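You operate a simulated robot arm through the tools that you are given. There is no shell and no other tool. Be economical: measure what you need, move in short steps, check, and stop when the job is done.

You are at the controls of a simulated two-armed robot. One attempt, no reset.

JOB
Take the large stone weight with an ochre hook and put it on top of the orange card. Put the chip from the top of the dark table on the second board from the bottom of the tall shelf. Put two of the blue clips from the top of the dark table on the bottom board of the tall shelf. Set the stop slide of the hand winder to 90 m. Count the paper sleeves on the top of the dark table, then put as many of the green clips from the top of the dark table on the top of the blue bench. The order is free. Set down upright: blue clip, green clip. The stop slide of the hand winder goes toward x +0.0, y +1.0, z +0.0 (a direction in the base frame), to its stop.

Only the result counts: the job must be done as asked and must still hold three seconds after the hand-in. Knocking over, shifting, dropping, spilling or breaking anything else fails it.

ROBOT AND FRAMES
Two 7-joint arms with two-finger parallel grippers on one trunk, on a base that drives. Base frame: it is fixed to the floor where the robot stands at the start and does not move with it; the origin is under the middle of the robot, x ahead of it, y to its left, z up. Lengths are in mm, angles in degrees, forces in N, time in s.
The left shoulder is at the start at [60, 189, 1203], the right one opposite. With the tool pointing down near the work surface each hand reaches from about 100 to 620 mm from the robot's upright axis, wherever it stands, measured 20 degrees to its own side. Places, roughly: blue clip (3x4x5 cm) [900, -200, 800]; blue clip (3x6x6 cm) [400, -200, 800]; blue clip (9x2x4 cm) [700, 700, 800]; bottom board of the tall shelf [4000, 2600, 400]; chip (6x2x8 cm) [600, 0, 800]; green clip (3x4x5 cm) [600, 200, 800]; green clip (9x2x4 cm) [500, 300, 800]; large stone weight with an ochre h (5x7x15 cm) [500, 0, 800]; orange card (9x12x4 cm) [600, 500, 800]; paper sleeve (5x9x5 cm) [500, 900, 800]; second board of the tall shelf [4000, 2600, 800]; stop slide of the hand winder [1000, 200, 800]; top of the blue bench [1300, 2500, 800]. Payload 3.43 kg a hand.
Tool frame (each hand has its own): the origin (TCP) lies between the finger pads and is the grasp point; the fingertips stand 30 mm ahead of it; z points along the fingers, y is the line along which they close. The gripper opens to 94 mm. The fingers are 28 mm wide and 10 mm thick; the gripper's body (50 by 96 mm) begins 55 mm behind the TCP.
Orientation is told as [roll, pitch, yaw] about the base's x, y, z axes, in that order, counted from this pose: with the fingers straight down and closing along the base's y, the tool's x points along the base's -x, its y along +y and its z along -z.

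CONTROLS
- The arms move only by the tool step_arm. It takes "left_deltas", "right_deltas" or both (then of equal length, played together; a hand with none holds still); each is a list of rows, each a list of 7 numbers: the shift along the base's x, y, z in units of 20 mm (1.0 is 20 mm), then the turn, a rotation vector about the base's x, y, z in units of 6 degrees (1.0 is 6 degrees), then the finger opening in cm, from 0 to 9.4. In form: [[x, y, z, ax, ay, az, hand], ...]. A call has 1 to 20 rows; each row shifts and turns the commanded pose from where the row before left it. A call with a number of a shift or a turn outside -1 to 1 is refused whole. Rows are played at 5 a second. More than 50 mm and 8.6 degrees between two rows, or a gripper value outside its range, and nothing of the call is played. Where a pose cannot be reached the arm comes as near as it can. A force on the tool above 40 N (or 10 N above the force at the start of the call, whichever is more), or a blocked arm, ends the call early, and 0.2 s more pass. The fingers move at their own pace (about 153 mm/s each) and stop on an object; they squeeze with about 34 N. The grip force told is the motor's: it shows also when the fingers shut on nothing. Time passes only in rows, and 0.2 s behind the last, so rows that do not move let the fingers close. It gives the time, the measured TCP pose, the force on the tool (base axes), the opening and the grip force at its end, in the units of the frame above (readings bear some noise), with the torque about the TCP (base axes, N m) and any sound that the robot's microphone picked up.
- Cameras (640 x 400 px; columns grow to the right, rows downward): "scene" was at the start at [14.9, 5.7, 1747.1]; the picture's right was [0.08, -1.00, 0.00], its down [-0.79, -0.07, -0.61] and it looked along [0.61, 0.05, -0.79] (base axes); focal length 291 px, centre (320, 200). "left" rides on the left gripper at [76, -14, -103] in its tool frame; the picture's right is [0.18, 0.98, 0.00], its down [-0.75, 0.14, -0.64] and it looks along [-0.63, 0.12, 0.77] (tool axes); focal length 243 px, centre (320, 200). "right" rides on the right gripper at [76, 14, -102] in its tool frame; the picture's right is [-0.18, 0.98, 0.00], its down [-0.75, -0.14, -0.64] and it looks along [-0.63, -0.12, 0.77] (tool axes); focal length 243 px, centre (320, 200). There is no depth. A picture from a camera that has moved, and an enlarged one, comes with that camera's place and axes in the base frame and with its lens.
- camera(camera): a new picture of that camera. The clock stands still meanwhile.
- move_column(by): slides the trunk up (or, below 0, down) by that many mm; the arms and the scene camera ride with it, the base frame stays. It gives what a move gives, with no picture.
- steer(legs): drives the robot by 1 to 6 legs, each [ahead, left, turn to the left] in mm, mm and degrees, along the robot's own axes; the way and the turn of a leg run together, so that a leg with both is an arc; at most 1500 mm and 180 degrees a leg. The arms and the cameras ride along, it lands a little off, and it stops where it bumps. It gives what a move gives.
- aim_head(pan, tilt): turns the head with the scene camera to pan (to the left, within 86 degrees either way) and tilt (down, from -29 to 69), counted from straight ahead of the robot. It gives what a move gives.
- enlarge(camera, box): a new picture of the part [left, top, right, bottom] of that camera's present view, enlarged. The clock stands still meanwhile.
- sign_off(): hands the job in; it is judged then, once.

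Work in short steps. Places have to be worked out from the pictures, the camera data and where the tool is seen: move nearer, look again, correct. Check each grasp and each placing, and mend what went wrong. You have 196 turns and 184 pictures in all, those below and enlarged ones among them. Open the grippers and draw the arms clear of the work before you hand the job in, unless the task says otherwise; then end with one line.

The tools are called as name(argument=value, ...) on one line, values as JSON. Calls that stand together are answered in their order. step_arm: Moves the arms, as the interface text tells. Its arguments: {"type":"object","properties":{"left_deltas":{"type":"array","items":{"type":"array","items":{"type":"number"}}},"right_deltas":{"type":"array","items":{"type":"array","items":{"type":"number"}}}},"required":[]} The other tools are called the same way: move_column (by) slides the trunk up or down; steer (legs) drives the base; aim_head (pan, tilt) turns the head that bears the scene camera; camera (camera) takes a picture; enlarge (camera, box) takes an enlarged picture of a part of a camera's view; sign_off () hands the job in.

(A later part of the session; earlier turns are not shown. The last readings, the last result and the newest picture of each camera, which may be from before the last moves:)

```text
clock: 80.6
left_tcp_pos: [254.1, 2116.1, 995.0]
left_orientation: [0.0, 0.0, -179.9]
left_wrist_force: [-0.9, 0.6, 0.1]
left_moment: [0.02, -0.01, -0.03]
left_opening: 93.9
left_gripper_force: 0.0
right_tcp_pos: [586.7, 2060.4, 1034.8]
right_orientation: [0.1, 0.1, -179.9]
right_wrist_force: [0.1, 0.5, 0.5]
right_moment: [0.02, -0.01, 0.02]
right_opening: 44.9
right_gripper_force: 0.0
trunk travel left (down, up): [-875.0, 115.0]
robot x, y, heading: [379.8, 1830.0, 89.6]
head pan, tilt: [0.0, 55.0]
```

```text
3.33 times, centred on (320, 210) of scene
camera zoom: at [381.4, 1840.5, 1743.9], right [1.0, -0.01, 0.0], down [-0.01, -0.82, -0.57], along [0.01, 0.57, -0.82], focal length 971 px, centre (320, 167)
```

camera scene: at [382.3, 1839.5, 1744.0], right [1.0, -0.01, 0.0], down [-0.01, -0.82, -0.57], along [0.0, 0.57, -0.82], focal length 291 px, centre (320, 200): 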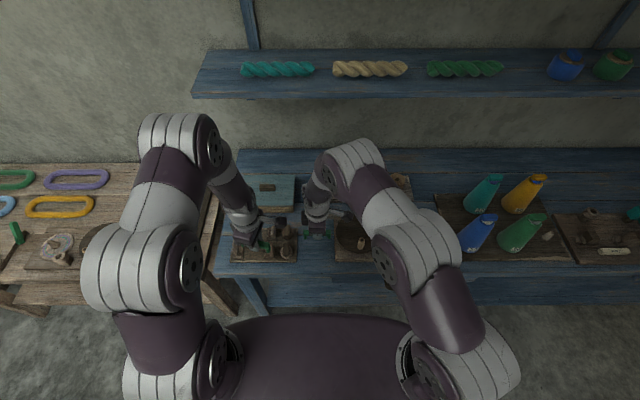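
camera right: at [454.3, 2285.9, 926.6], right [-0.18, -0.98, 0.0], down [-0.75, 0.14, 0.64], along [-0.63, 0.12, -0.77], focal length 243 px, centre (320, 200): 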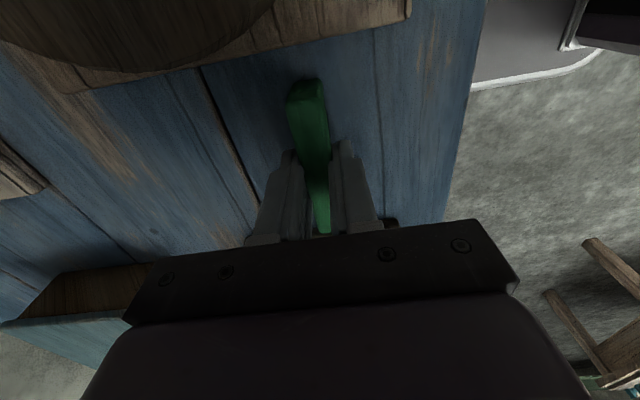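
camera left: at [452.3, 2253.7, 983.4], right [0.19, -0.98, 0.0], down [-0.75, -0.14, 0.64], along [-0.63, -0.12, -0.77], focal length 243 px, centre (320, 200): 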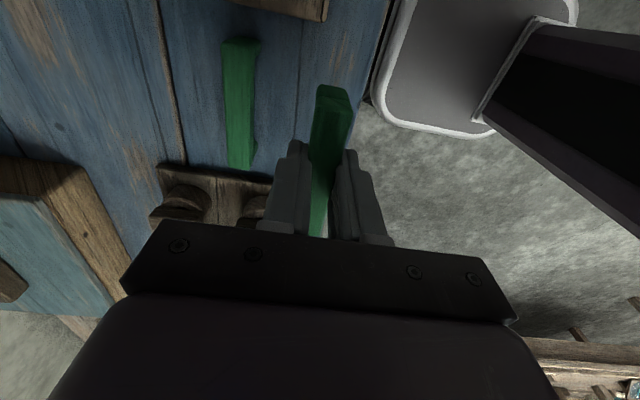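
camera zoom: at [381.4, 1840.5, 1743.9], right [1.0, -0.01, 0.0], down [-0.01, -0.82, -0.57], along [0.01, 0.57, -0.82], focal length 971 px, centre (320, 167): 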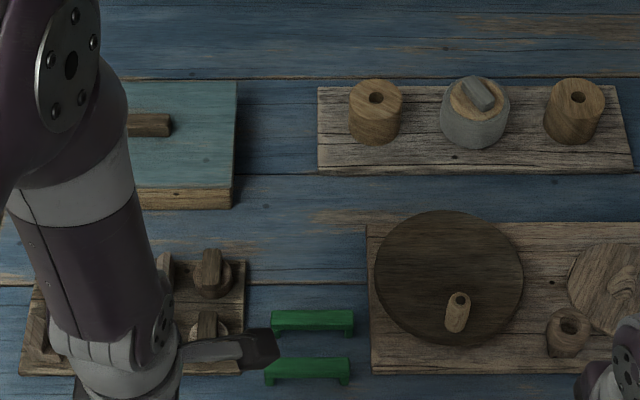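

Both green clips stand on the bench. I back off, turn the wrists back, and drive round to the front of the table for the chip and the near blue clip.

steer(legs=[[-380, 0, 0], [0, 480, 0], [0, 0, -90], [0, -1490, 0]])

step_arm(left_deltas=[[0, 0, 0, 0, 0, -1, 9.4], [0, 0, 0, 0, 0, -1, 9.4], [0, 0, 0, 0, 0, -1, 9.4], [0, 0, 0, 0, 0, -1, 9.4], [0, 0, 0, 0, 0, -1, 9.4], [0, 0, 0, 0, 0, -1, 9.4], [0, 0, 0, 0, 0, -1, 9.4], [0, 0, 0, 0, 0, -1, 9.4], [0, 0, 0, 0, 0, -1, 9.4], [0, 0, 0, 0, 0, -1, 9.4], [0, 0, 0, 0, 0, -1, 9.4], [0, 0, 0, 0, 0, -1, 9.4], [0, 0, 0, 0, 0, -1, 9.4], [0, 0, 0, 0, 0, -1, 9.4], [0, 0, 0, 0, 0, -1, 9.4]], right_deltas=[[0, 0, 0, 0, 0, -1, 9.4], [0, 0, 0, 0, 0, -1, 9.4], [0, 0, 0, 0, 0, -1, 9.4], [0, 0, 0, 0, 0, -1, 9.4], [0, 0, 0, 0, 0, -1, 9.4], [0, 0, 0, 0, 0, -1, 9.4], [0, 0, 0, 0, 0, -1, 9.4], [0, 0, 0, 0, 0, -1, 9.4], [0, 0, 0, 0, 0, -1, 9.4], [0, 0, 0, 0, 0, -1, 9.4], [0, 0, 0, 0, 0, -1, 9.4], [0, 0, 0, 0, 0, -1, 9.4], [0, 0, 0, 0, 0, -1, 9.4], [0, 0, 0, 0, 0, -1, 9.4], [0, 0, 0, 0, 0, -1, 9.4]])

camera(camera="scene")

```text
clock: 96.3
left_tcp_pos: [157.0, 92.8, 995.3]
left_orientation: [-0.1, 0.0, 89.5]
left_wrist_force: [-0.2, -0.5, 0.4]
left_moment: [-0.02, -0.04, -0.01]
left_opening: 94.3
left_gripper_force: 0.1
right_tcp_pos: [98.2, -238.9, 1035.6]
right_orientation: [0.1, 0.1, 89.4]
right_wrist_force: [-0.8, -0.4, -0.2]
right_moment: [0.01, 0.01, 0.03]
right_opening: 45.2
right_gripper_force: 0.0
trunk travel left (down, up): [-875.0, 115.0]
robot x, y, heading: [-127.3, -30.3, -0.8]
head pan, tilt: [0.0, 55.0]
```

```text
clock: 98.6
left_tcp_pos: [157.4, 93.0, 993.7]
left_orientation: [0.0, 0.0, 27.6]
left_wrist_force: [0.7, -0.4, -0.3]
left_moment: [-0.01, 0.04, -0.02]
left_opening: 93.8
left_gripper_force: 0.2
right_tcp_pos: [99.8, -238.7, 1034.1]
right_orientation: [0.1, 0.0, 29.0]
right_wrist_force: [-1.8, -21.5, -1.3]
right_moment: [2.24, -0.29, 1.63]
right_opening: 93.9
right_gripper_force: 0.1
trunk travel left (down, up): [-875.0, 115.0]
robot x, y, heading: [-134.2, -31.9, -1.3]
head pan, tilt: [0.0, 55.0]
stopped in row 11 (right hand): the force on the tool passed its limit (the readings are from after the stop); the commanded pose is now the measured one
```

```text
120 pictures are left
camera scene: at [-117.4, -32.3, 1743.9], right [-0.02, -1.0, 0.0], down [-0.82, 0.02, -0.57], along [0.57, -0.01, -0.82], focal length 291 px, centre (320, 200)
```

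scene: 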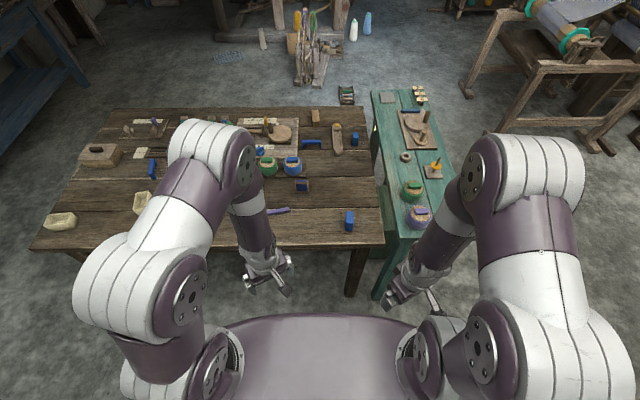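

The right gripper touched the robot's own side while turning. I move it forward, then finish the turning of both.

step_arm(right_deltas=[[1, 0.5, 0, 0, 0, 0, 9.4], [1, 0.5, 0, 0, 0, 0, 9.4], [1, 0.5, 0, 0, 0, 0, 9.4], [1, 0.5, 0, 0, 0, 0, 9.4], [1, 0, 0, 0, 0, 0, 9.4], [1, 0, 0, 0, 0, -1, 9.4], [0, 0, 0, 0, 0, -1, 9.4], [0, 0, 0, 0, 0, -1, 9.4], [0, 0, 0, 0, 0, -1, 9.4], [0, 0, 0, 0, 0, -0.85, 9.4]], left_deltas=[[1, 0.5, 0, 0, 0, 0, 9.4], [1, 0.5, 0, 0, 0, 0, 9.4], [1, 0.5, 0, 0, 0, 0, 9.4], [1, 0.5, 0, 0, 0, 0, 9.4], [1, 0, 0, 0, 0, 0, 9.4], [1, 0, 0, 0, 0, -1, 9.4], [0, 0, 0, 0, 0, -1, 9.4], [0, 0, 0, 0, 0, -1, 9.4], [0, 0, 0, 0, 0, -1, 9.4], [0, 0, 0, 0, 0, -0.6, 9.4]])

steer(legs=[[165, 0, 1.3]])

camera(camera="scene")

enlarge(camera="scene", box=[260, 170, 420, 290])

```text
clock: 98.8
left_tcp_pos: [159.7, 93.2, 993.1]
left_orientation: [0.0, -0.1, 27.6]
left_wrist_force: [0.0, -0.3, 0.0]
left_moment: [0.02, -0.02, 0.04]
left_opening: 94.2
left_gripper_force: 0.0
right_tcp_pos: [98.8, -239.3, 1032.6]
right_orientation: [0.4, 0.4, 29.7]
right_wrist_force: [-2.3, -16.2, -4.0]
right_moment: [1.76, -0.49, 1.25]
right_opening: 94.1
right_gripper_force: 0.0
trunk travel left (down, up): [-875.0, 115.0]
robot x, y, heading: [-127.1, -32.6, -1.0]
head pan, tilt: [0.0, 55.0]
stopped in row 1 (right hand): the force on the tool passed its limit (the readings are from after the stop); the commanded pose is now the measured one
```

```text
clock: 100.3
left_tcp_pos: [321.0, 98.0, 994.8]
left_orientation: [0.0, -0.1, 28.8]
left_wrist_force: [-0.6, 0.7, -0.2]
left_moment: [0.0, -0.01, -0.01]
left_opening: 93.9
left_gripper_force: 0.1
right_tcp_pos: [267.4, -235.2, 1035.4]
right_orientation: [0.3, 0.3, 30.8]
right_wrist_force: [1.0, -30.0, -0.1]
right_moment: [3.12, 0.11, 2.26]
right_opening: 93.9
right_gripper_force: 0.1
trunk travel left (down, up): [-875.0, 115.0]
robot x, y, heading: [38.3, -33.0, -0.1]
head pan, tilt: [0.0, 55.0]
```

```text
119 pictures are left
camera scene: at [45.9, -33.5, 1744.0], right [0.0, -1.0, 0.0], down [-0.82, 0.0, -0.57], along [0.57, 0.0, -0.82], focal length 291 px, centre (320, 200)
```

scene: 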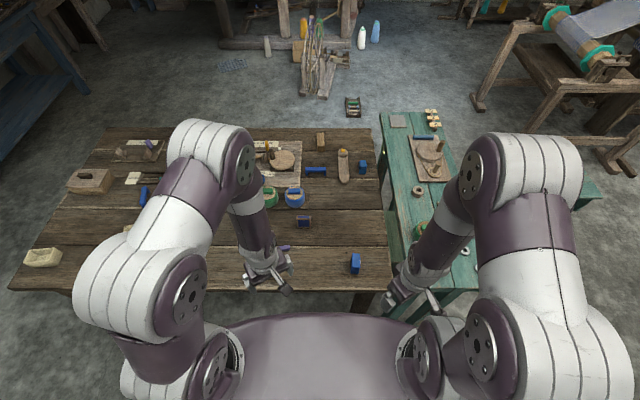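

```text
3.33 times, centred on (340, 230) of scene
camera zoom: at [45.9, -33.5, 1744.0], right [0.0, -1.0, 0.0], down [-0.82, 0.0, -0.57], along [0.57, 0.0, -0.82], focal length 971 px, centre (253, 100)
```

zoom: 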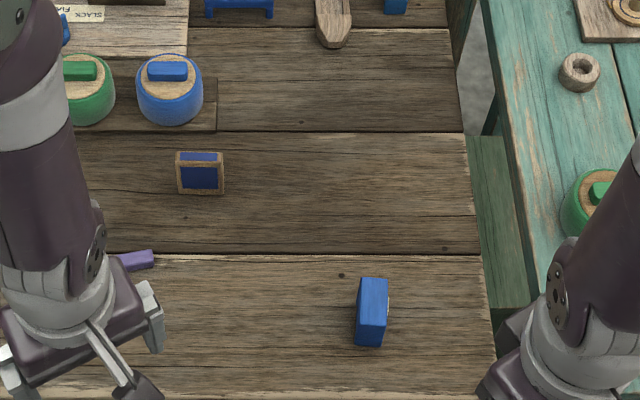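

The right hand presses on something inboard (−30 N in y), likely the robot's own body. I move it outward first, then forward.

step_arm(right_deltas=[[0, -0.3, 0, 0, 0, 0, 9.4], [0, -0.5, 0, 0, 0, 0, 9.4], [0.3, -0.5, 0.2, 0, 0, 0, 9.4]])

camera(camera="right")

```text
clock: 101.1
left_tcp_pos: [324.4, 98.4, 993.2]
left_orientation: [0.1, 0.2, 28.8]
left_wrist_force: [0.4, 0.1, 0.8]
left_moment: [0.03, 0.0, 0.0]
left_opening: 93.9
left_gripper_force: 0.0
right_tcp_pos: [275.9, -261.0, 1038.4]
right_orientation: [0.5, 0.5, 30.8]
right_wrist_force: [0.6, -1.0, -0.1]
right_moment: [-0.01, 0.02, 0.01]
right_opening: 94.1
right_gripper_force: 0.1
trunk travel left (down, up): [-875.0, 115.0]
robot x, y, heading: [37.7, -32.3, 0.1]
head pan, tilt: [0.0, 55.0]
```

```text
117 pictures are left
camera right: at [205.3, -288.7, 1140.4], right [-0.35, 0.94, 0.01], down [0.73, 0.26, 0.64], along [0.59, 0.22, -0.77], focal length 243 px, centre (320, 200)
```

right: 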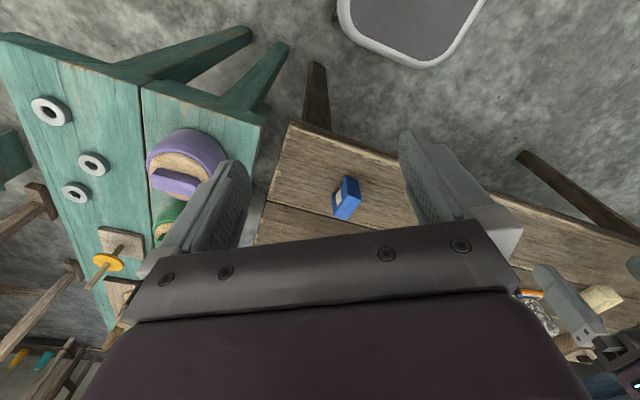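

The right hand is free. I now bring both hands to a 45° forward-tilted pose: right before the blue clip (≈440,-152), left before the chip (≈603,26), so the pieces can be placed into the shelf upright.

step_arm(right_deltas=[[1, 0, 0, 0, 0, -0.92, 9.4], [1, 0, 0, 0, 0, -0.92, 9.4], [1, 0, 0, 0, 0, -0.92, 9.4], [1, 0, 0, 0, 0, -0.92, 9.4], [1, 0, 0, 0, 0, -0.92, 9.4], [0, 1, 0, 0, 0, -0.93, 9.4], [0, 1, 0, 0, 0, -0.93, 9.4], [0, 0.5, -0.9, -0.13, -0.93, 0, 9.4], [0, 0.5, -0.9, -0.13, -0.93, 0, 9.4], [0, 0.5, -0.9, -0.13, -0.93, 0, 9.4], [0, 0.5, -0.9, -0.13, -0.93, 0, 9.4], [0, 0.5, -0.9, -0.13, -0.93, 0, 9.4], [0, 0.5, -0.9, -0.13, -0.93, 0, 9.4], [0, 0.5, -0.9, -0.13, -0.93, 0, 9.4], [0, 0.5, -0.9, -0.13, -0.93, 0, 9.4]], left_deltas=[[1, -0.3, 0, 0, 0, -0.96, 9.4], [1, -0.3, 0, 0, 0, -0.96, 9.4], [1, -0.3, 0, 0, 0, -0.96, 9.4], [1, -0.3, 0, 0, 0, -0.96, 9.4], [1, -0.3, 0, 0, 0, -0.96, 9.4], [1, -0.3, 0, 0, 0, 0, 9.4], [1, -0.3, 0, 0, 0, 0, 9.4], [0.4, -0.18, -0.25, 0, -0.94, 0, 9.4], [0.4, -0.18, -0.25, 0, -0.94, 0, 9.4], [0.4, -0.18, -0.25, 0, -0.94, 0, 9.4], [0.4, -0.18, -0.25, 0, -0.94, 0, 9.4], [0.4, -0.18, -0.25, 0, -0.94, 0, 9.4], [0.4, -0.18, -0.25, 0, -0.94, 0, 9.4], [0.4, -0.18, -0.25, 0, -0.94, 0, 9.4], [0.4, -0.18, -0.25, 0, -0.94, 0, 9.4]])

camera(camera="right")

camera(camera="left")

enlarge(camera="scene", box=[240, 150, 440, 300])

```text
clock: 104.3
left_tcp_pos: [522.3, 33.7, 955.7]
left_orientation: [1.2, -41.9, -0.1]
left_wrist_force: [-0.2, -0.6, 0.3]
left_moment: [0.03, 0.02, 0.03]
left_opening: 93.9
left_gripper_force: 0.0
left hand out of reach, approached as far as the arm can: row 13
right_tcp_pos: [371.7, -143.9, 906.8]
right_orientation: [0.2, -41.9, -7.9]
right_wrist_force: [-0.8, -0.1, 0.7]
right_moment: [-0.01, 0.02, -0.02]
right_opening: 93.8
right_gripper_force: 0.1
right hand out of reach, approached as far as the arm can: row 5, 8
trunk travel left (down, up): [-875.0, 115.0]
robot x, y, heading: [39.8, -33.9, 0.3]
head pan, tilt: [0.0, 55.0]
```

```text
116 pictures are left
camera right: at [251.0, -113.8, 932.0], right [0.27, 0.96, 0.13], down [0.11, -0.16, 0.98], along [0.96, -0.25, -0.15], focal length 243 px, centre (320, 200)
```

right: 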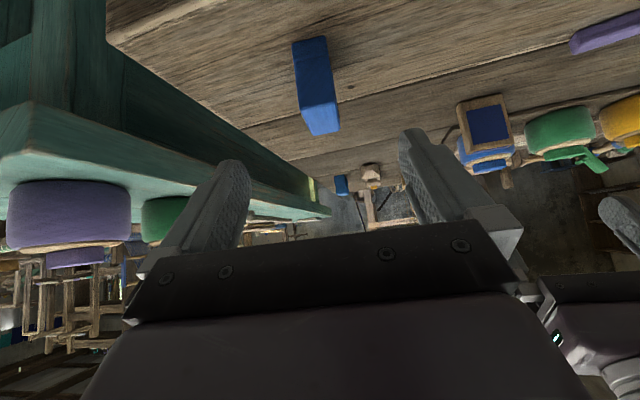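

```text
115 pictures are left
camera left: at [398.6, 17.2, 980.7], right [-0.15, 0.98, -0.11], down [0.13, 0.13, 0.98], along [0.98, 0.13, -0.15], focal length 243 px, centre (320, 200)
```

left: 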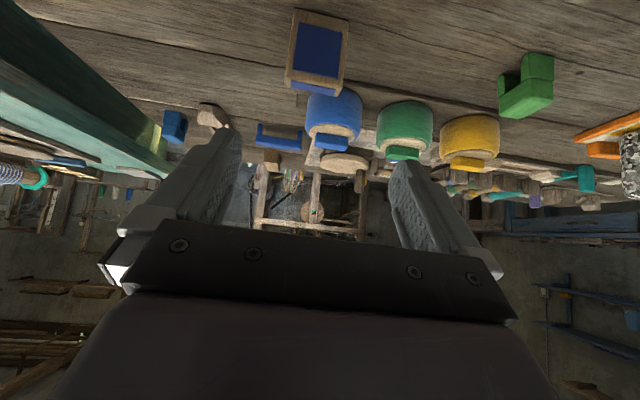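

```text
2.67 times, centred on (340, 225) of scene
camera zoom: at [49.6, -32.5, 1744.0], right [0.0, -1.0, 0.0], down [-0.82, 0.0, -0.57], along [0.57, 0.0, -0.82], focal length 777 px, centre (267, 133)
```

zoom: 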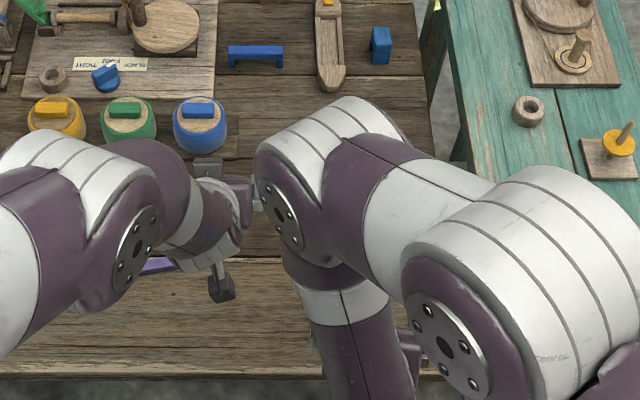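

The hands reached a 42° tilt, which serves. The blue clip's centre is about (436,-153) with yaw ≈ -9°; I move the right hand in along its axis.

step_arm(right_deltas=[[0.65, -0.09, -0.85, 0, 0, -0.05, 9.4], [0.65, -0.09, -0.85, 0, 0, -0.05, 9.4], [0.65, -0.09, -0.85, 0, 0, -0.05, 9.4], [0.65, -0.09, -0.85, 0, 0, 0, 9.4], [0, 0, 0, 0, 0, 0, 9.4]])

camera(camera="right")

camera(camera="scene")

```text
clock: 105.5
left_tcp_pos: [520.2, 33.6, 956.0]
left_orientation: [1.3, -41.8, -0.2]
left_wrist_force: [0.0, -0.5, 0.1]
left_moment: [0.0, 0.02, 0.0]
left_opening: 94.2
left_gripper_force: 0.0
right_tcp_pos: [424.2, -153.2, 840.6]
right_orientation: [0.3, -41.7, -8.8]
right_wrist_force: [-0.5, -0.5, -0.1]
right_moment: [0.02, 0.02, -0.02]
right_opening: 93.9
right_gripper_force: 0.2
trunk travel left (down, up): [-875.0, 115.0]
robot x, y, heading: [36.0, -31.7, 0.0]
head pan, tilt: [0.0, 55.0]
```

```text
113 pictures are left
camera right: at [303.2, -119.8, 864.8], right [0.28, 0.95, 0.13], down [0.11, -0.16, 0.98], along [0.95, -0.26, -0.15], focal length 243 px, centre (320, 200)
```

right: 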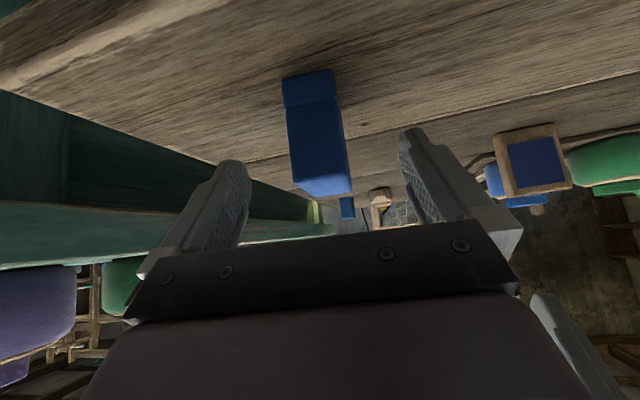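

```text
112 pictures are left
camera scene: at [48.6, -33.1, 1743.9], right [0.0, -1.0, 0.0], down [-0.82, 0.0, -0.57], along [0.57, 0.0, -0.82], focal length 291 px, centre (320, 200)
```

scene: 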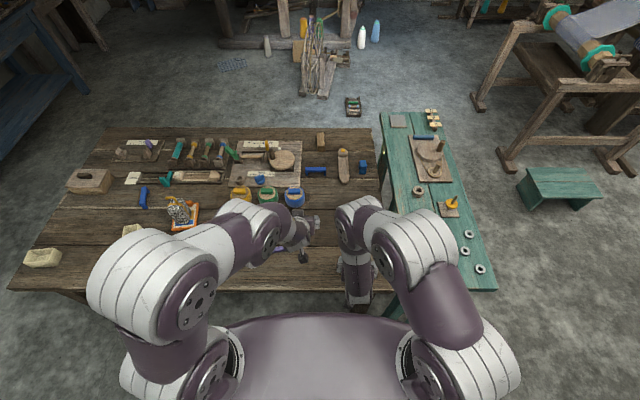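

The clip is centred between the fingers. I go down the last 18 mm, close and lift.

step_arm(right_deltas=[[0.25, 0, -0.5, 0, 0, 0, 9.4], [0.25, 0, -0.4, 0, 0, 0, 9.4], [0, 0, 0, 0, 0, 0, 9.4], [0, 0, 0, 0, 0, 0, 0], [0, 0, 0, 0, 0, 0, 0], [0, 0, 0, 0, 0, 0, 0], [0, 0, 0, 0, 0, 0, 0]])

camera(camera="right")

```text
clock: 107.1
left_tcp_pos: [522.9, 34.4, 955.4]
left_orientation: [1.4, -41.8, -0.1]
left_wrist_force: [0.4, 0.0, -0.1]
left_moment: [0.03, 0.0, -0.01]
left_opening: 94.3
left_gripper_force: 0.1
right_tcp_pos: [434.8, -152.2, 821.9]
right_orientation: [0.5, -41.7, -8.8]
right_wrist_force: [0.5, -0.4, 0.6]
right_moment: [0.05, 0.01, 0.0]
right_opening: 31.4
right_gripper_force: 34.1
trunk travel left (down, up): [-875.0, 115.0]
robot x, y, heading: [36.3, -30.6, 0.3]
head pan, tilt: [0.0, 55.0]
```

```text
111 pictures are left
camera right: at [313.5, -120.2, 847.6], right [0.28, 0.95, 0.13], down [0.11, -0.16, 0.98], along [0.95, -0.26, -0.15], focal length 243 px, centre (320, 200)
```

right: 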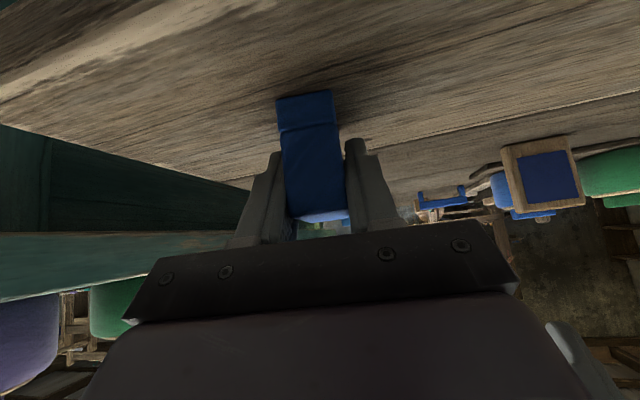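

The blue clip is gripped (31 mm). I lift it, and move the left hand in on the chip.

step_arm(right_deltas=[[0, 0, 1, 0, 0, 0, 0], [0, 0, 1, 0, 0, 0, 0], [0, 0, 1, 0, 0, 0, 0], [0, 0, 1, 0, 0, 0, 0], [0, 0, 1, 0, 0, 0, 0], [0, 0, 0, 0, 0, 0, 0]], left_deltas=[[0.66, -0.07, -0.9, 0, 0, 0, 9.4], [0.66, -0.07, -0.9, 0, 0, 0, 9.4], [0.66, -0.07, -0.9, 0, 0, 0, 9.4], [0.66, -0.07, -0.9, 0, 0, 0, 9.4], [0.5, -0.07, -0.9, 0, 0, 0, 9.4], [0, 0, 0, 0, 0, 0, 9.4]])

camera(camera="left")

camera(camera="right")

camera(camera="scene")

```text
clock: 108.5
left_tcp_pos: [585.3, 27.5, 865.1]
left_orientation: [1.3, -41.9, 0.0]
left_wrist_force: [-0.4, 0.4, -0.5]
left_moment: [0.0, 0.0, 0.02]
left_opening: 93.9
left_gripper_force: 0.1
right_tcp_pos: [433.3, -154.8, 921.9]
right_orientation: [0.4, -41.7, -8.8]
right_wrist_force: [0.6, 0.0, -0.6]
right_moment: [0.01, -0.01, 0.0]
right_opening: 31.2
right_gripper_force: 33.5
trunk travel left (down, up): [-875.0, 115.0]
robot x, y, heading: [36.5, -33.8, 0.2]
head pan, tilt: [0.0, 55.0]
```

```text
110 pictures are left
camera left: at [461.4, 10.9, 890.8], right [-0.15, 0.98, -0.11], down [0.13, 0.13, 0.98], along [0.98, 0.13, -0.15], focal length 243 px, centre (320, 200)
```

left: 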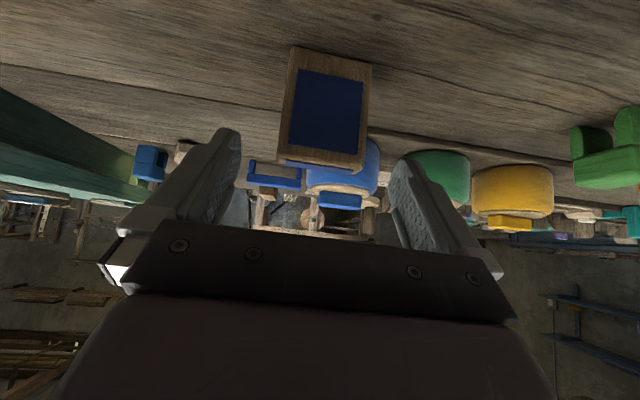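

```text
109 pictures are left
camera right: at [312.5, -121.1, 947.6], right [0.28, 0.95, 0.13], down [0.11, -0.16, 0.98], along [0.95, -0.26, -0.15], focal length 243 px, centre (320, 200)
```

right: 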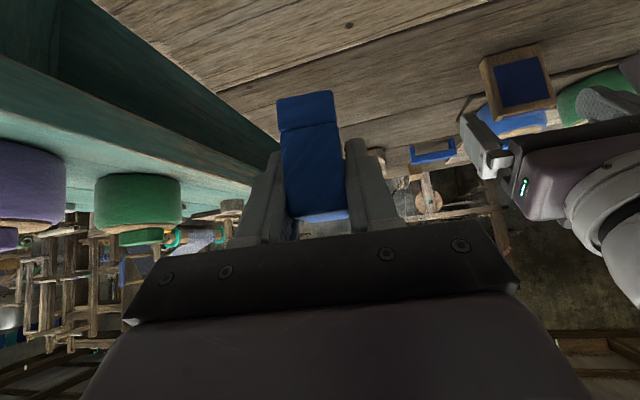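

```text
108 pictures are left
camera scene: at [48.9, -33.4, 1743.9], right [0.0, -1.0, 0.0], down [-0.82, 0.0, -0.57], along [0.57, 0.0, -0.82], focal length 291 px, centre (320, 200)
```

scene: 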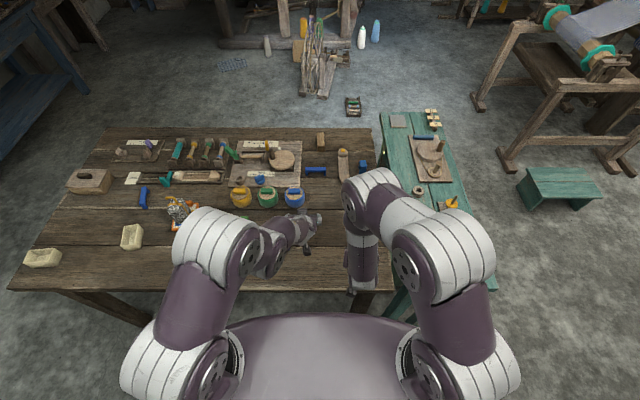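

The chip is between the fingers laterally. I go the last 30 mm down, close, and lift.

step_arm(left_deltas=[[0.4, 0, -0.75, 0, 0, 0, 9.4], [0.4, 0, -0.75, 0, 0, 0, 9.4], [0, 0, 0, 0, 0, 0, 9.4], [0, 0, 0, 0, 0, 0, 0], [0, 0, 0, 0, 0, 0, 0], [0, 0, 0, 0, 0, 0, 0]])

camera(camera="left")

```text
clock: 109.9
left_tcp_pos: [600.2, 27.3, 835.8]
left_orientation: [1.3, -41.8, -0.1]
left_wrist_force: [-0.1, 0.2, 0.1]
left_moment: [0.01, 0.0, 0.0]
left_opening: 55.5
left_gripper_force: 34.5
right_tcp_pos: [432.9, -153.4, 921.4]
right_orientation: [0.3, -41.7, -8.8]
right_wrist_force: [0.0, 0.5, -0.4]
right_moment: [0.02, 0.01, 0.01]
right_opening: 31.1
right_gripper_force: 34.0
trunk travel left (down, up): [-875.0, 115.0]
robot x, y, heading: [34.0, -31.0, -0.1]
head pan, tilt: [0.0, 55.0]
```

```text
107 pictures are left
camera left: at [477.3, 9.9, 860.8], right [-0.15, 0.98, -0.11], down [0.13, 0.13, 0.98], along [0.98, 0.13, -0.15], focal length 243 px, centre (320, 200)
```

left: 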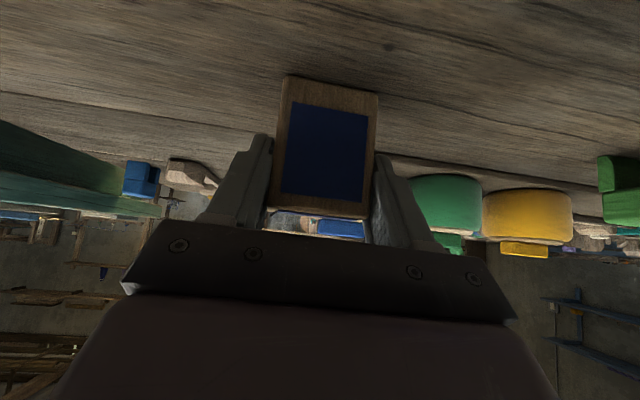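

The chip is gripped (55.5 mm). I lift it and draw it back, then drive round to the front of the tall shelf.

step_arm(left_deltas=[[0, 0, 1, 0, 0, 0, 0], [0, 0, 1, 0, 0, 0, 0], [0, 0, 1, 0, 0, 0, 0], [0, 0, 1, 0, 0, 0, 0], [0, 0, 1, 0, 0, 0, 0], [0, 0, 1, 0, 0, 0, 0], [-1, 0.5, 0, 0, 0, 0, 0], [-1, 0.5, 0, 0, 0, 0, 0], [-1, 0.5, 0, 0, 0, 0, 0], [-1, 0.5, 0, 0, 0, 0, 0], [-1, 0.5, 0, 0, 0, 0, 0]])

steer(legs=[[-165, 0, 0], [0, 0, 90], [1500, 0, 0], [80, -1300, 0]])

aim_head(pan=-55, tilt=20)

camera(camera="scene")

camera(camera="left")

```text
clock: 112.3
left_tcp_pos: [499.5, 77.3, 956.1]
left_orientation: [1.2, -41.9, -0.1]
left_wrist_force: [0.1, -0.2, 0.2]
left_moment: [-0.01, 0.02, 0.0]
left_opening: 55.3
left_gripper_force: 33.9
right_tcp_pos: [433.8, -152.4, 921.6]
right_orientation: [0.4, -41.7, -8.8]
right_wrist_force: [-0.9, 0.1, -0.7]
right_moment: [-0.04, 0.03, -0.02]
right_opening: 31.2
right_gripper_force: 33.9
trunk travel left (down, up): [-875.0, 115.0]
robot x, y, heading: [34.0, -32.4, 0.1]
head pan, tilt: [0.0, 55.0]
```

```text
clock: 130.7
left_tcp_pos: [1077.6, 2000.9, 955.3]
left_orientation: [1.4, -41.8, 89.5]
left_wrist_force: [-0.6, -0.7, 0.4]
left_moment: [0.03, 0.0, -0.03]
left_opening: 55.1
left_gripper_force: 34.3
right_tcp_pos: [1310.5, 1931.7, 922.9]
right_orientation: [0.4, -41.8, 80.7]
right_wrist_force: [-0.1, 0.4, -1.3]
right_moment: [-0.01, -0.03, 0.0]
right_opening: 31.2
right_gripper_force: 34.3
trunk travel left (down, up): [-875.0, 115.0]
robot x, y, heading: [1185.6, 1535.8, 89.6]
head pan, tilt: [0.0, 55.0]
```

```text
clock: 131.9
left_tcp_pos: [1080.2, 2000.4, 956.0]
left_orientation: [1.3, -41.8, 89.5]
left_wrist_force: [0.5, 0.8, -1.1]
left_moment: [0.0, 0.0, -0.01]
left_opening: 55.2
left_gripper_force: 33.8
right_tcp_pos: [1310.7, 1931.7, 922.3]
right_orientation: [0.4, -41.7, 80.6]
right_wrist_force: [-0.3, 0.3, -0.1]
right_moment: [0.0, 0.02, -0.04]
right_opening: 31.2
right_gripper_force: 33.5
trunk travel left (down, up): [-875.0, 115.0]
robot x, y, heading: [1186.3, 1539.9, 89.6]
head pan, tilt: [-55.0, 20.0]
```

```text
106 pictures are left
camera scene: at [1262.6, 1528.2, 1796.0], right [0.57, -0.82, 0.0], down [-0.28, -0.2, -0.94], along [0.77, 0.53, -0.34], focal length 291 px, centre (320, 200)
```

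scene: 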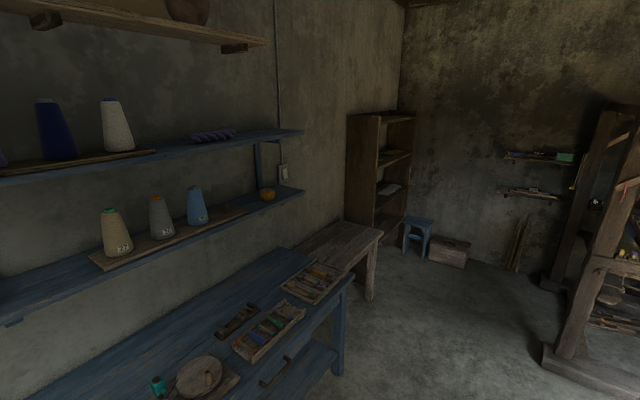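

```text
105 pictures are left
camera left: at [1096.4, 1874.7, 981.3], right [-0.98, -0.14, -0.11], down [-0.13, 0.13, 0.98], along [-0.13, 0.98, -0.15], focal length 243 px, centre (320, 200)
```

left: 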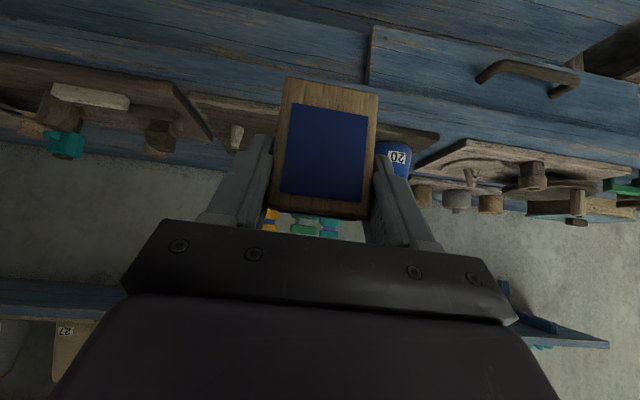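

The way is clear but the loom's foot reaches about (3580,1090), so I keep at y≈1600 while strafing to x≈3830.

steer(legs=[[60, -1350, 0], [0, -1300, 0]])

aim_head(pan=0, tilt=40)

camera(camera="scene")

camera(camera="right")

```text
clock: 144.8
left_tcp_pos: [3723.5, 2060.7, 956.6]
left_orientation: [1.3, -41.7, 90.4]
left_wrist_force: [-0.4, 0.3, -0.9]
left_moment: [-0.01, 0.01, 0.01]
left_opening: 55.4
left_gripper_force: 34.1
right_tcp_pos: [3953.9, 1996.7, 922.1]
right_orientation: [0.4, -41.7, 81.5]
right_wrist_force: [0.2, 0.2, -0.8]
right_moment: [-0.01, -0.04, 0.02]
right_opening: 31.4
right_gripper_force: 33.3
trunk travel left (down, up): [-875.0, 115.0]
robot x, y, heading: [3835.8, 1595.8, 90.5]
head pan, tilt: [-55.0, 20.0]
```

```text
clock: 146.1
left_tcp_pos: [3723.2, 2061.1, 955.5]
left_orientation: [1.3, -41.7, 90.2]
left_wrist_force: [0.4, 0.1, -0.2]
left_moment: [-0.02, -0.02, 0.01]
left_opening: 55.4
left_gripper_force: 34.1
right_tcp_pos: [3955.1, 1996.8, 921.8]
right_orientation: [0.4, -41.7, 81.6]
right_wrist_force: [0.0, -0.6, -0.1]
right_moment: [-0.02, 0.05, 0.0]
right_opening: 31.3
right_gripper_force: 34.3
trunk travel left (down, up): [-875.0, 115.0]
robot x, y, heading: [3838.5, 1600.2, 90.5]
head pan, tilt: [0.0, 40.0]
```

```text
104 pictures are left
camera scene: at [3837.5, 1622.3, 1764.6], right [1.0, 0.01, 0.0], down [0.01, -0.64, -0.77], along [-0.01, 0.77, -0.64], focal length 291 px, centre (320, 200)
```

scene: 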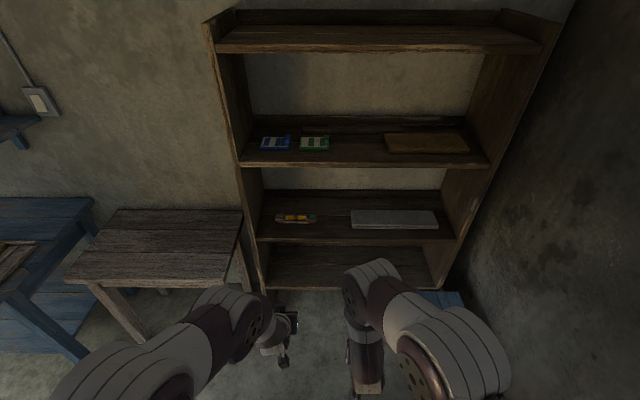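

```text
103 pictures are left
camera right: at [3924.0, 1873.9, 947.3], right [-0.95, 0.27, 0.13], down [0.16, 0.11, 0.98], along [0.25, 0.95, -0.15], focal length 243 px, centre (320, 200)
```

right: 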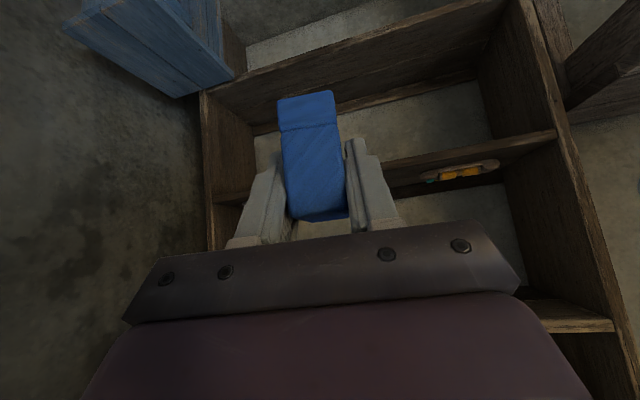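

The shelf is in full view. I enlarge it to measure boards and free places.

enlarge(camera="scene", box=[200, 90, 520, 310])

```text
1.82 times, centred on (360, 200) of scene
camera zoom: at [3837.5, 1622.3, 1764.6], right [1.0, 0.01, 0.0], down [0.01, -0.64, -0.77], along [-0.01, 0.77, -0.64], focal length 530 px, centre (247, 200)
```

zoom: 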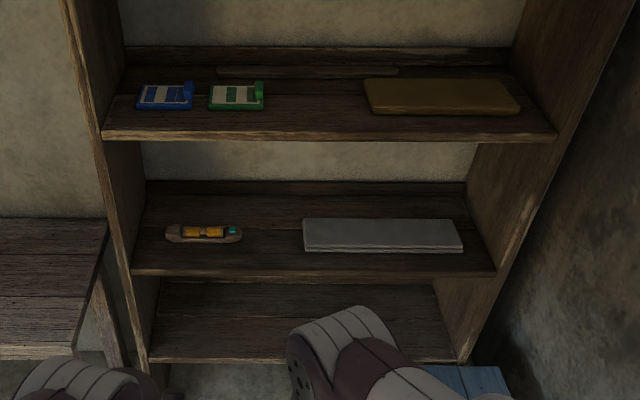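

Boards: bottom z≈400, second z≈800, front edge y≈2505; a gap on the second board at x≈3820–3975 is free. I stretch the right hand 160 mm forward so its elbow drops back, and look.

step_arm(right_deltas=[[0, 1, 0, 0, 0, 0, 0], [0, 1, 0, 0, 0, 0, 0], [0, 1, 0, 0, 0, 0, 0], [0, 1, 0, 0, 0, 0, 0], [0, 1, 0, 0, 0, 0, 0], [0, 1, 0, 0, 0, 0, 0], [0, 1, 0, 0, 0, 0, 0], [0, 1, 0, 0, 0, 0, 0]])

steer(legs=[[280, -95, -0.5]])

move_column(by=-380)

camera(camera="scene")

camera(camera="right")

```text
clock: 147.9
left_tcp_pos: [3723.7, 2060.9, 956.3]
left_orientation: [1.3, -41.8, 90.3]
left_wrist_force: [-0.1, -0.2, -0.8]
left_moment: [-0.01, 0.04, 0.0]
left_opening: 55.2
left_gripper_force: 33.9
right_tcp_pos: [3955.2, 2157.0, 921.6]
right_orientation: [0.3, -41.6, 81.7]
right_wrist_force: [0.4, -0.2, -0.3]
right_moment: [0.04, 0.02, -0.01]
right_opening: 31.2
right_gripper_force: 33.7
trunk travel left (down, up): [-875.0, 115.0]
robot x, y, heading: [3838.1, 1597.9, 90.5]
head pan, tilt: [0.0, 40.0]
```

```text
clock: 149.9
left_tcp_pos: [3818.5, 2340.9, 955.8]
left_orientation: [1.3, -41.9, 90.0]
left_wrist_force: [-0.5, 1.1, 0.0]
left_moment: [0.0, 0.04, 0.0]
left_opening: 55.1
left_gripper_force: 33.8
right_tcp_pos: [4049.9, 2435.4, 923.6]
right_orientation: [0.4, -41.9, 81.3]
right_wrist_force: [-0.2, -0.5, -1.2]
right_moment: [0.02, 0.02, 0.0]
right_opening: 31.4
right_gripper_force: 33.9
trunk travel left (down, up): [-875.0, 115.0]
robot x, y, heading: [3929.1, 1880.5, 90.3]
head pan, tilt: [0.0, 40.0]
```

```text
clock: 153.6
left_tcp_pos: [3819.1, 2341.9, 576.0]
left_orientation: [1.3, -41.8, 90.0]
left_wrist_force: [0.2, -0.4, -0.7]
left_moment: [0.01, 0.0, 0.02]
left_opening: 55.1
left_gripper_force: 34.3
right_tcp_pos: [4051.6, 2434.4, 542.1]
right_orientation: [0.4, -41.7, 81.3]
right_wrist_force: [-0.4, -0.6, -0.4]
right_moment: [0.01, 0.0, 0.04]
right_opening: 31.4
right_gripper_force: 34.0
trunk travel left (down, up): [-495.0, 495.0]
robot x, y, heading: [3931.6, 1878.1, 90.4]
head pan, tilt: [0.0, 40.0]
```

```text
101 pictures are left
camera scene: at [3930.3, 1902.2, 1384.6], right [1.0, 0.0, 0.0], down [0.0, -0.64, -0.77], along [0.0, 0.77, -0.64], focal length 291 px, centre (320, 200)
```

scene: 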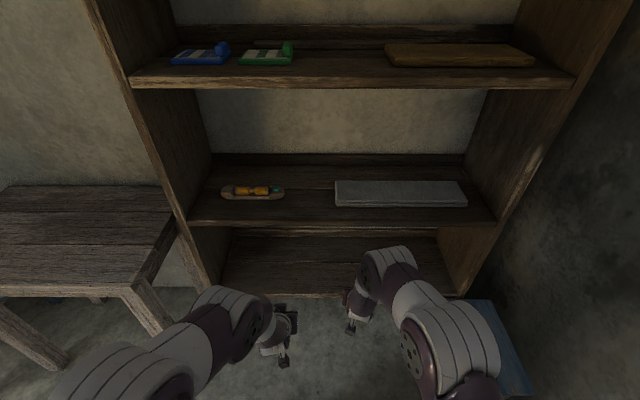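

```text
100 pictures are left
camera right: at [4019.3, 2313.8, 567.4], right [-0.95, 0.28, 0.13], down [0.16, 0.11, 0.98], along [0.26, 0.95, -0.15], focal length 243 px, centre (320, 200)
```

right: 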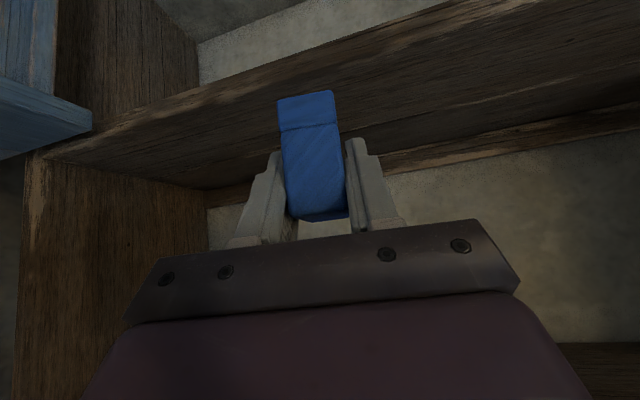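

The right forearm's top sits near the second board's height. I lower the column another 160 mm and raise the hand by as much, so the forearm lies flatter.

move_column(by=-160)

step_arm(right_deltas=[[0, 0, 0.9, 0, 0, 0, 0], [0, 0, 0.9, 0, 0, 0, 0], [0, 0, 0.9, 0, 0, 0, 0], [0, 0, 0.9, 0, 0, 0, 0], [0, 0, 0.9, 0, 0, 0, 0], [0, 0, 0.9, 0, 0, 0, 0], [0, 0, 0.7, 0, 0, 0, 0]])

camera(camera="scene")

camera(camera="left")

```text
clock: 155.4
left_tcp_pos: [3818.5, 2341.3, 416.3]
left_orientation: [1.3, -41.8, 89.9]
left_wrist_force: [0.2, 0.2, 0.1]
left_moment: [-0.03, 0.01, 0.01]
left_opening: 55.3
left_gripper_force: 34.3
right_tcp_pos: [4051.7, 2435.0, 382.1]
right_orientation: [0.3, -41.7, 81.3]
right_wrist_force: [0.5, 0.1, 0.0]
right_moment: [0.01, 0.0, 0.0]
right_opening: 31.1
right_gripper_force: 33.3
trunk travel left (down, up): [-335.0, 655.0]
robot x, y, heading: [3929.2, 1881.2, 90.2]
head pan, tilt: [0.0, 40.0]
```

```text
clock: 157.0
left_tcp_pos: [3818.8, 2340.5, 415.9]
left_orientation: [1.4, -41.7, 89.9]
left_wrist_force: [-0.9, 0.5, -0.8]
left_moment: [0.03, -0.02, -0.01]
left_opening: 55.3
left_gripper_force: 33.8
right_tcp_pos: [4050.1, 2436.1, 505.6]
right_orientation: [0.4, -41.7, 81.3]
right_wrist_force: [0.7, 1.0, -0.2]
right_moment: [-0.01, 0.02, -0.01]
right_opening: 31.0
right_gripper_force: 34.1
trunk travel left (down, up): [-335.0, 655.0]
robot x, y, heading: [3927.8, 1878.1, 90.3]
head pan, tilt: [0.0, 40.0]
```

```text
99 pictures are left
camera scene: at [3930.3, 1902.2, 1224.6], right [1.0, 0.0, 0.0], down [0.0, -0.64, -0.77], along [0.0, 0.77, -0.64], focal length 291 px, centre (320, 200)
```

scene: 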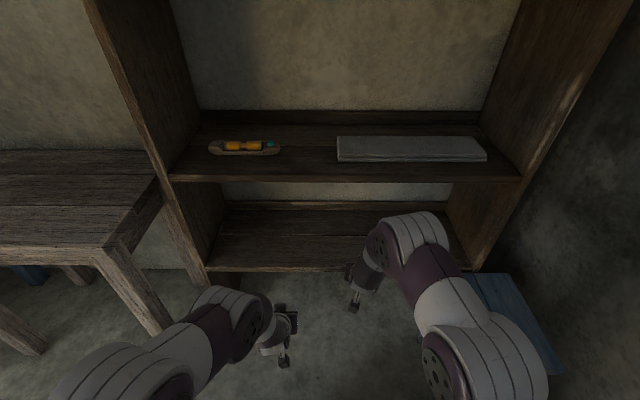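

```text
98 pictures are left
camera left: at [3836.6, 2215.5, 441.3], right [-0.98, -0.15, -0.11], down [-0.13, 0.13, 0.98], along [-0.14, 0.98, -0.15], focal length 243 px, centre (320, 200)
```

left: 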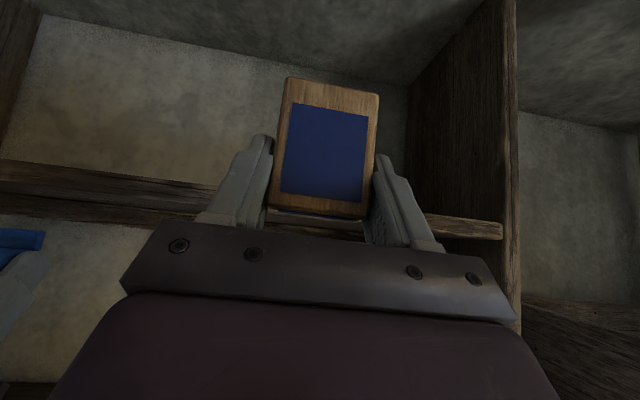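

The wrist and elbow stay in front of the shelf's face, only the hand will enter. I raise the left hand clear of the bottom board's level and then drive 130 mm ahead.

step_arm(left_deltas=[[0, 0, 1, 0, 0, 0, 0], [0, -0.5, 1, 0, 0, 0, 0], [0, -0.5, 1, 0, 0, 0, 0], [0, -0.5, 1, 0, 0, 0, 0], [0, -0.5, 1, 0, 0, 0, 0], [0, 0, 1, 0, 0, 0, 0]])

steer(legs=[[130, 0, 0]])

camera(camera="scene")

camera(camera="right")

```text
clock: 158.4
left_tcp_pos: [3818.9, 2301.2, 535.5]
left_orientation: [1.3, -41.7, 90.0]
left_wrist_force: [0.8, -0.4, -0.6]
left_moment: [-0.01, -0.02, 0.0]
left_opening: 55.2
left_gripper_force: 34.2
right_tcp_pos: [4051.0, 2436.2, 503.0]
right_orientation: [0.4, -41.7, 81.3]
right_wrist_force: [-0.2, -0.6, -0.5]
right_moment: [-0.02, 0.04, 0.03]
right_opening: 31.3
right_gripper_force: 33.8
trunk travel left (down, up): [-335.0, 655.0]
robot x, y, heading: [3929.5, 1878.0, 90.5]
head pan, tilt: [0.0, 40.0]
```

```text
clock: 159.7
left_tcp_pos: [3817.5, 2430.2, 536.4]
left_orientation: [1.4, -41.8, 90.1]
left_wrist_force: [-0.3, -0.9, -0.8]
left_moment: [-0.05, 0.01, 0.0]
left_opening: 55.1
left_gripper_force: 34.1
right_tcp_pos: [4050.7, 2566.0, 503.6]
right_orientation: [0.4, -41.7, 81.4]
right_wrist_force: [0.2, 0.9, -1.0]
right_moment: [0.02, 0.0, 0.01]
right_opening: 31.3
right_gripper_force: 33.9
trunk travel left (down, up): [-335.0, 655.0]
robot x, y, heading: [3932.8, 2009.2, 90.2]
head pan, tilt: [0.0, 40.0]
```

```text
97 pictures are left
camera scene: at [3929.6, 2032.0, 1224.6], right [1.0, 0.01, 0.0], down [0.0, -0.64, -0.77], along [0.0, 0.77, -0.64], focal length 291 px, centre (320, 200)
```

scene: 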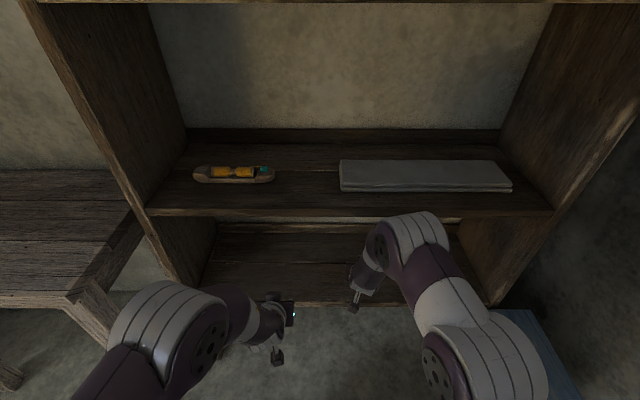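

```text
96 pictures are left
camera right: at [4018.2, 2443.7, 529.2], right [-0.95, 0.28, 0.13], down [0.16, 0.11, 0.98], along [0.26, 0.95, -0.15], focal length 243 px, centre (320, 200)
```

right: 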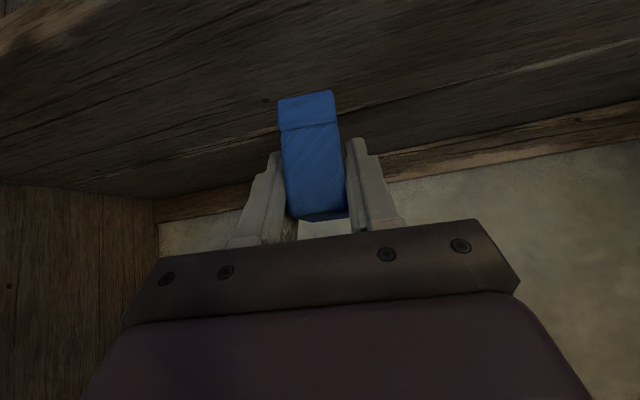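

The clip is about 55 mm inside the board's front edge (y≈2511). I lower it toward the bottom board.

step_arm(right_deltas=[[0, 0, -0.8, 0, 0, 0, 0], [0, 0, -0.8, 0, 0, 0, 0], [0, 0, -0.6, 0, 0, 0, 0], [0, 0, -0.2, 0, 0, 0, 0], [0, 0, -0.1, 0, 0, 0, 0], [0, 0, -0.1, 0, 0, 0, 0], [0, 0, 0, 0, 0, 0, 0]])

camera(camera="right")

```text
clock: 161.3
left_tcp_pos: [3818.0, 2429.7, 536.6]
left_orientation: [1.3, -41.8, 90.1]
left_wrist_force: [0.2, -0.6, 0.7]
left_moment: [0.01, -0.02, 0.02]
left_opening: 55.2
left_gripper_force: 34.0
right_tcp_pos: [4049.6, 2565.9, 454.3]
right_orientation: [0.4, -42.0, 81.4]
right_wrist_force: [-1.3, 7.2, 22.4]
right_moment: [-0.02, -0.05, -0.04]
right_opening: 31.3
right_gripper_force: 34.3
trunk travel left (down, up): [-335.0, 655.0]
robot x, y, heading: [3930.8, 2005.5, 90.4]
head pan, tilt: [0.0, 40.0]
```

```text
95 pictures are left
camera right: at [4017.7, 2443.8, 479.1], right [-0.95, 0.28, 0.13], down [0.16, 0.11, 0.98], along [0.26, 0.95, -0.15], focal length 243 px, centre (320, 200)
```

right: 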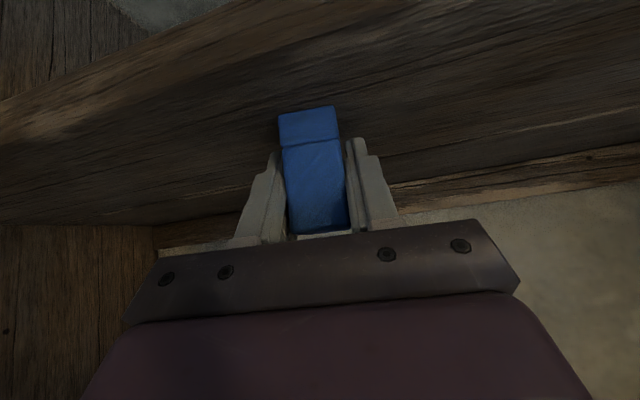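

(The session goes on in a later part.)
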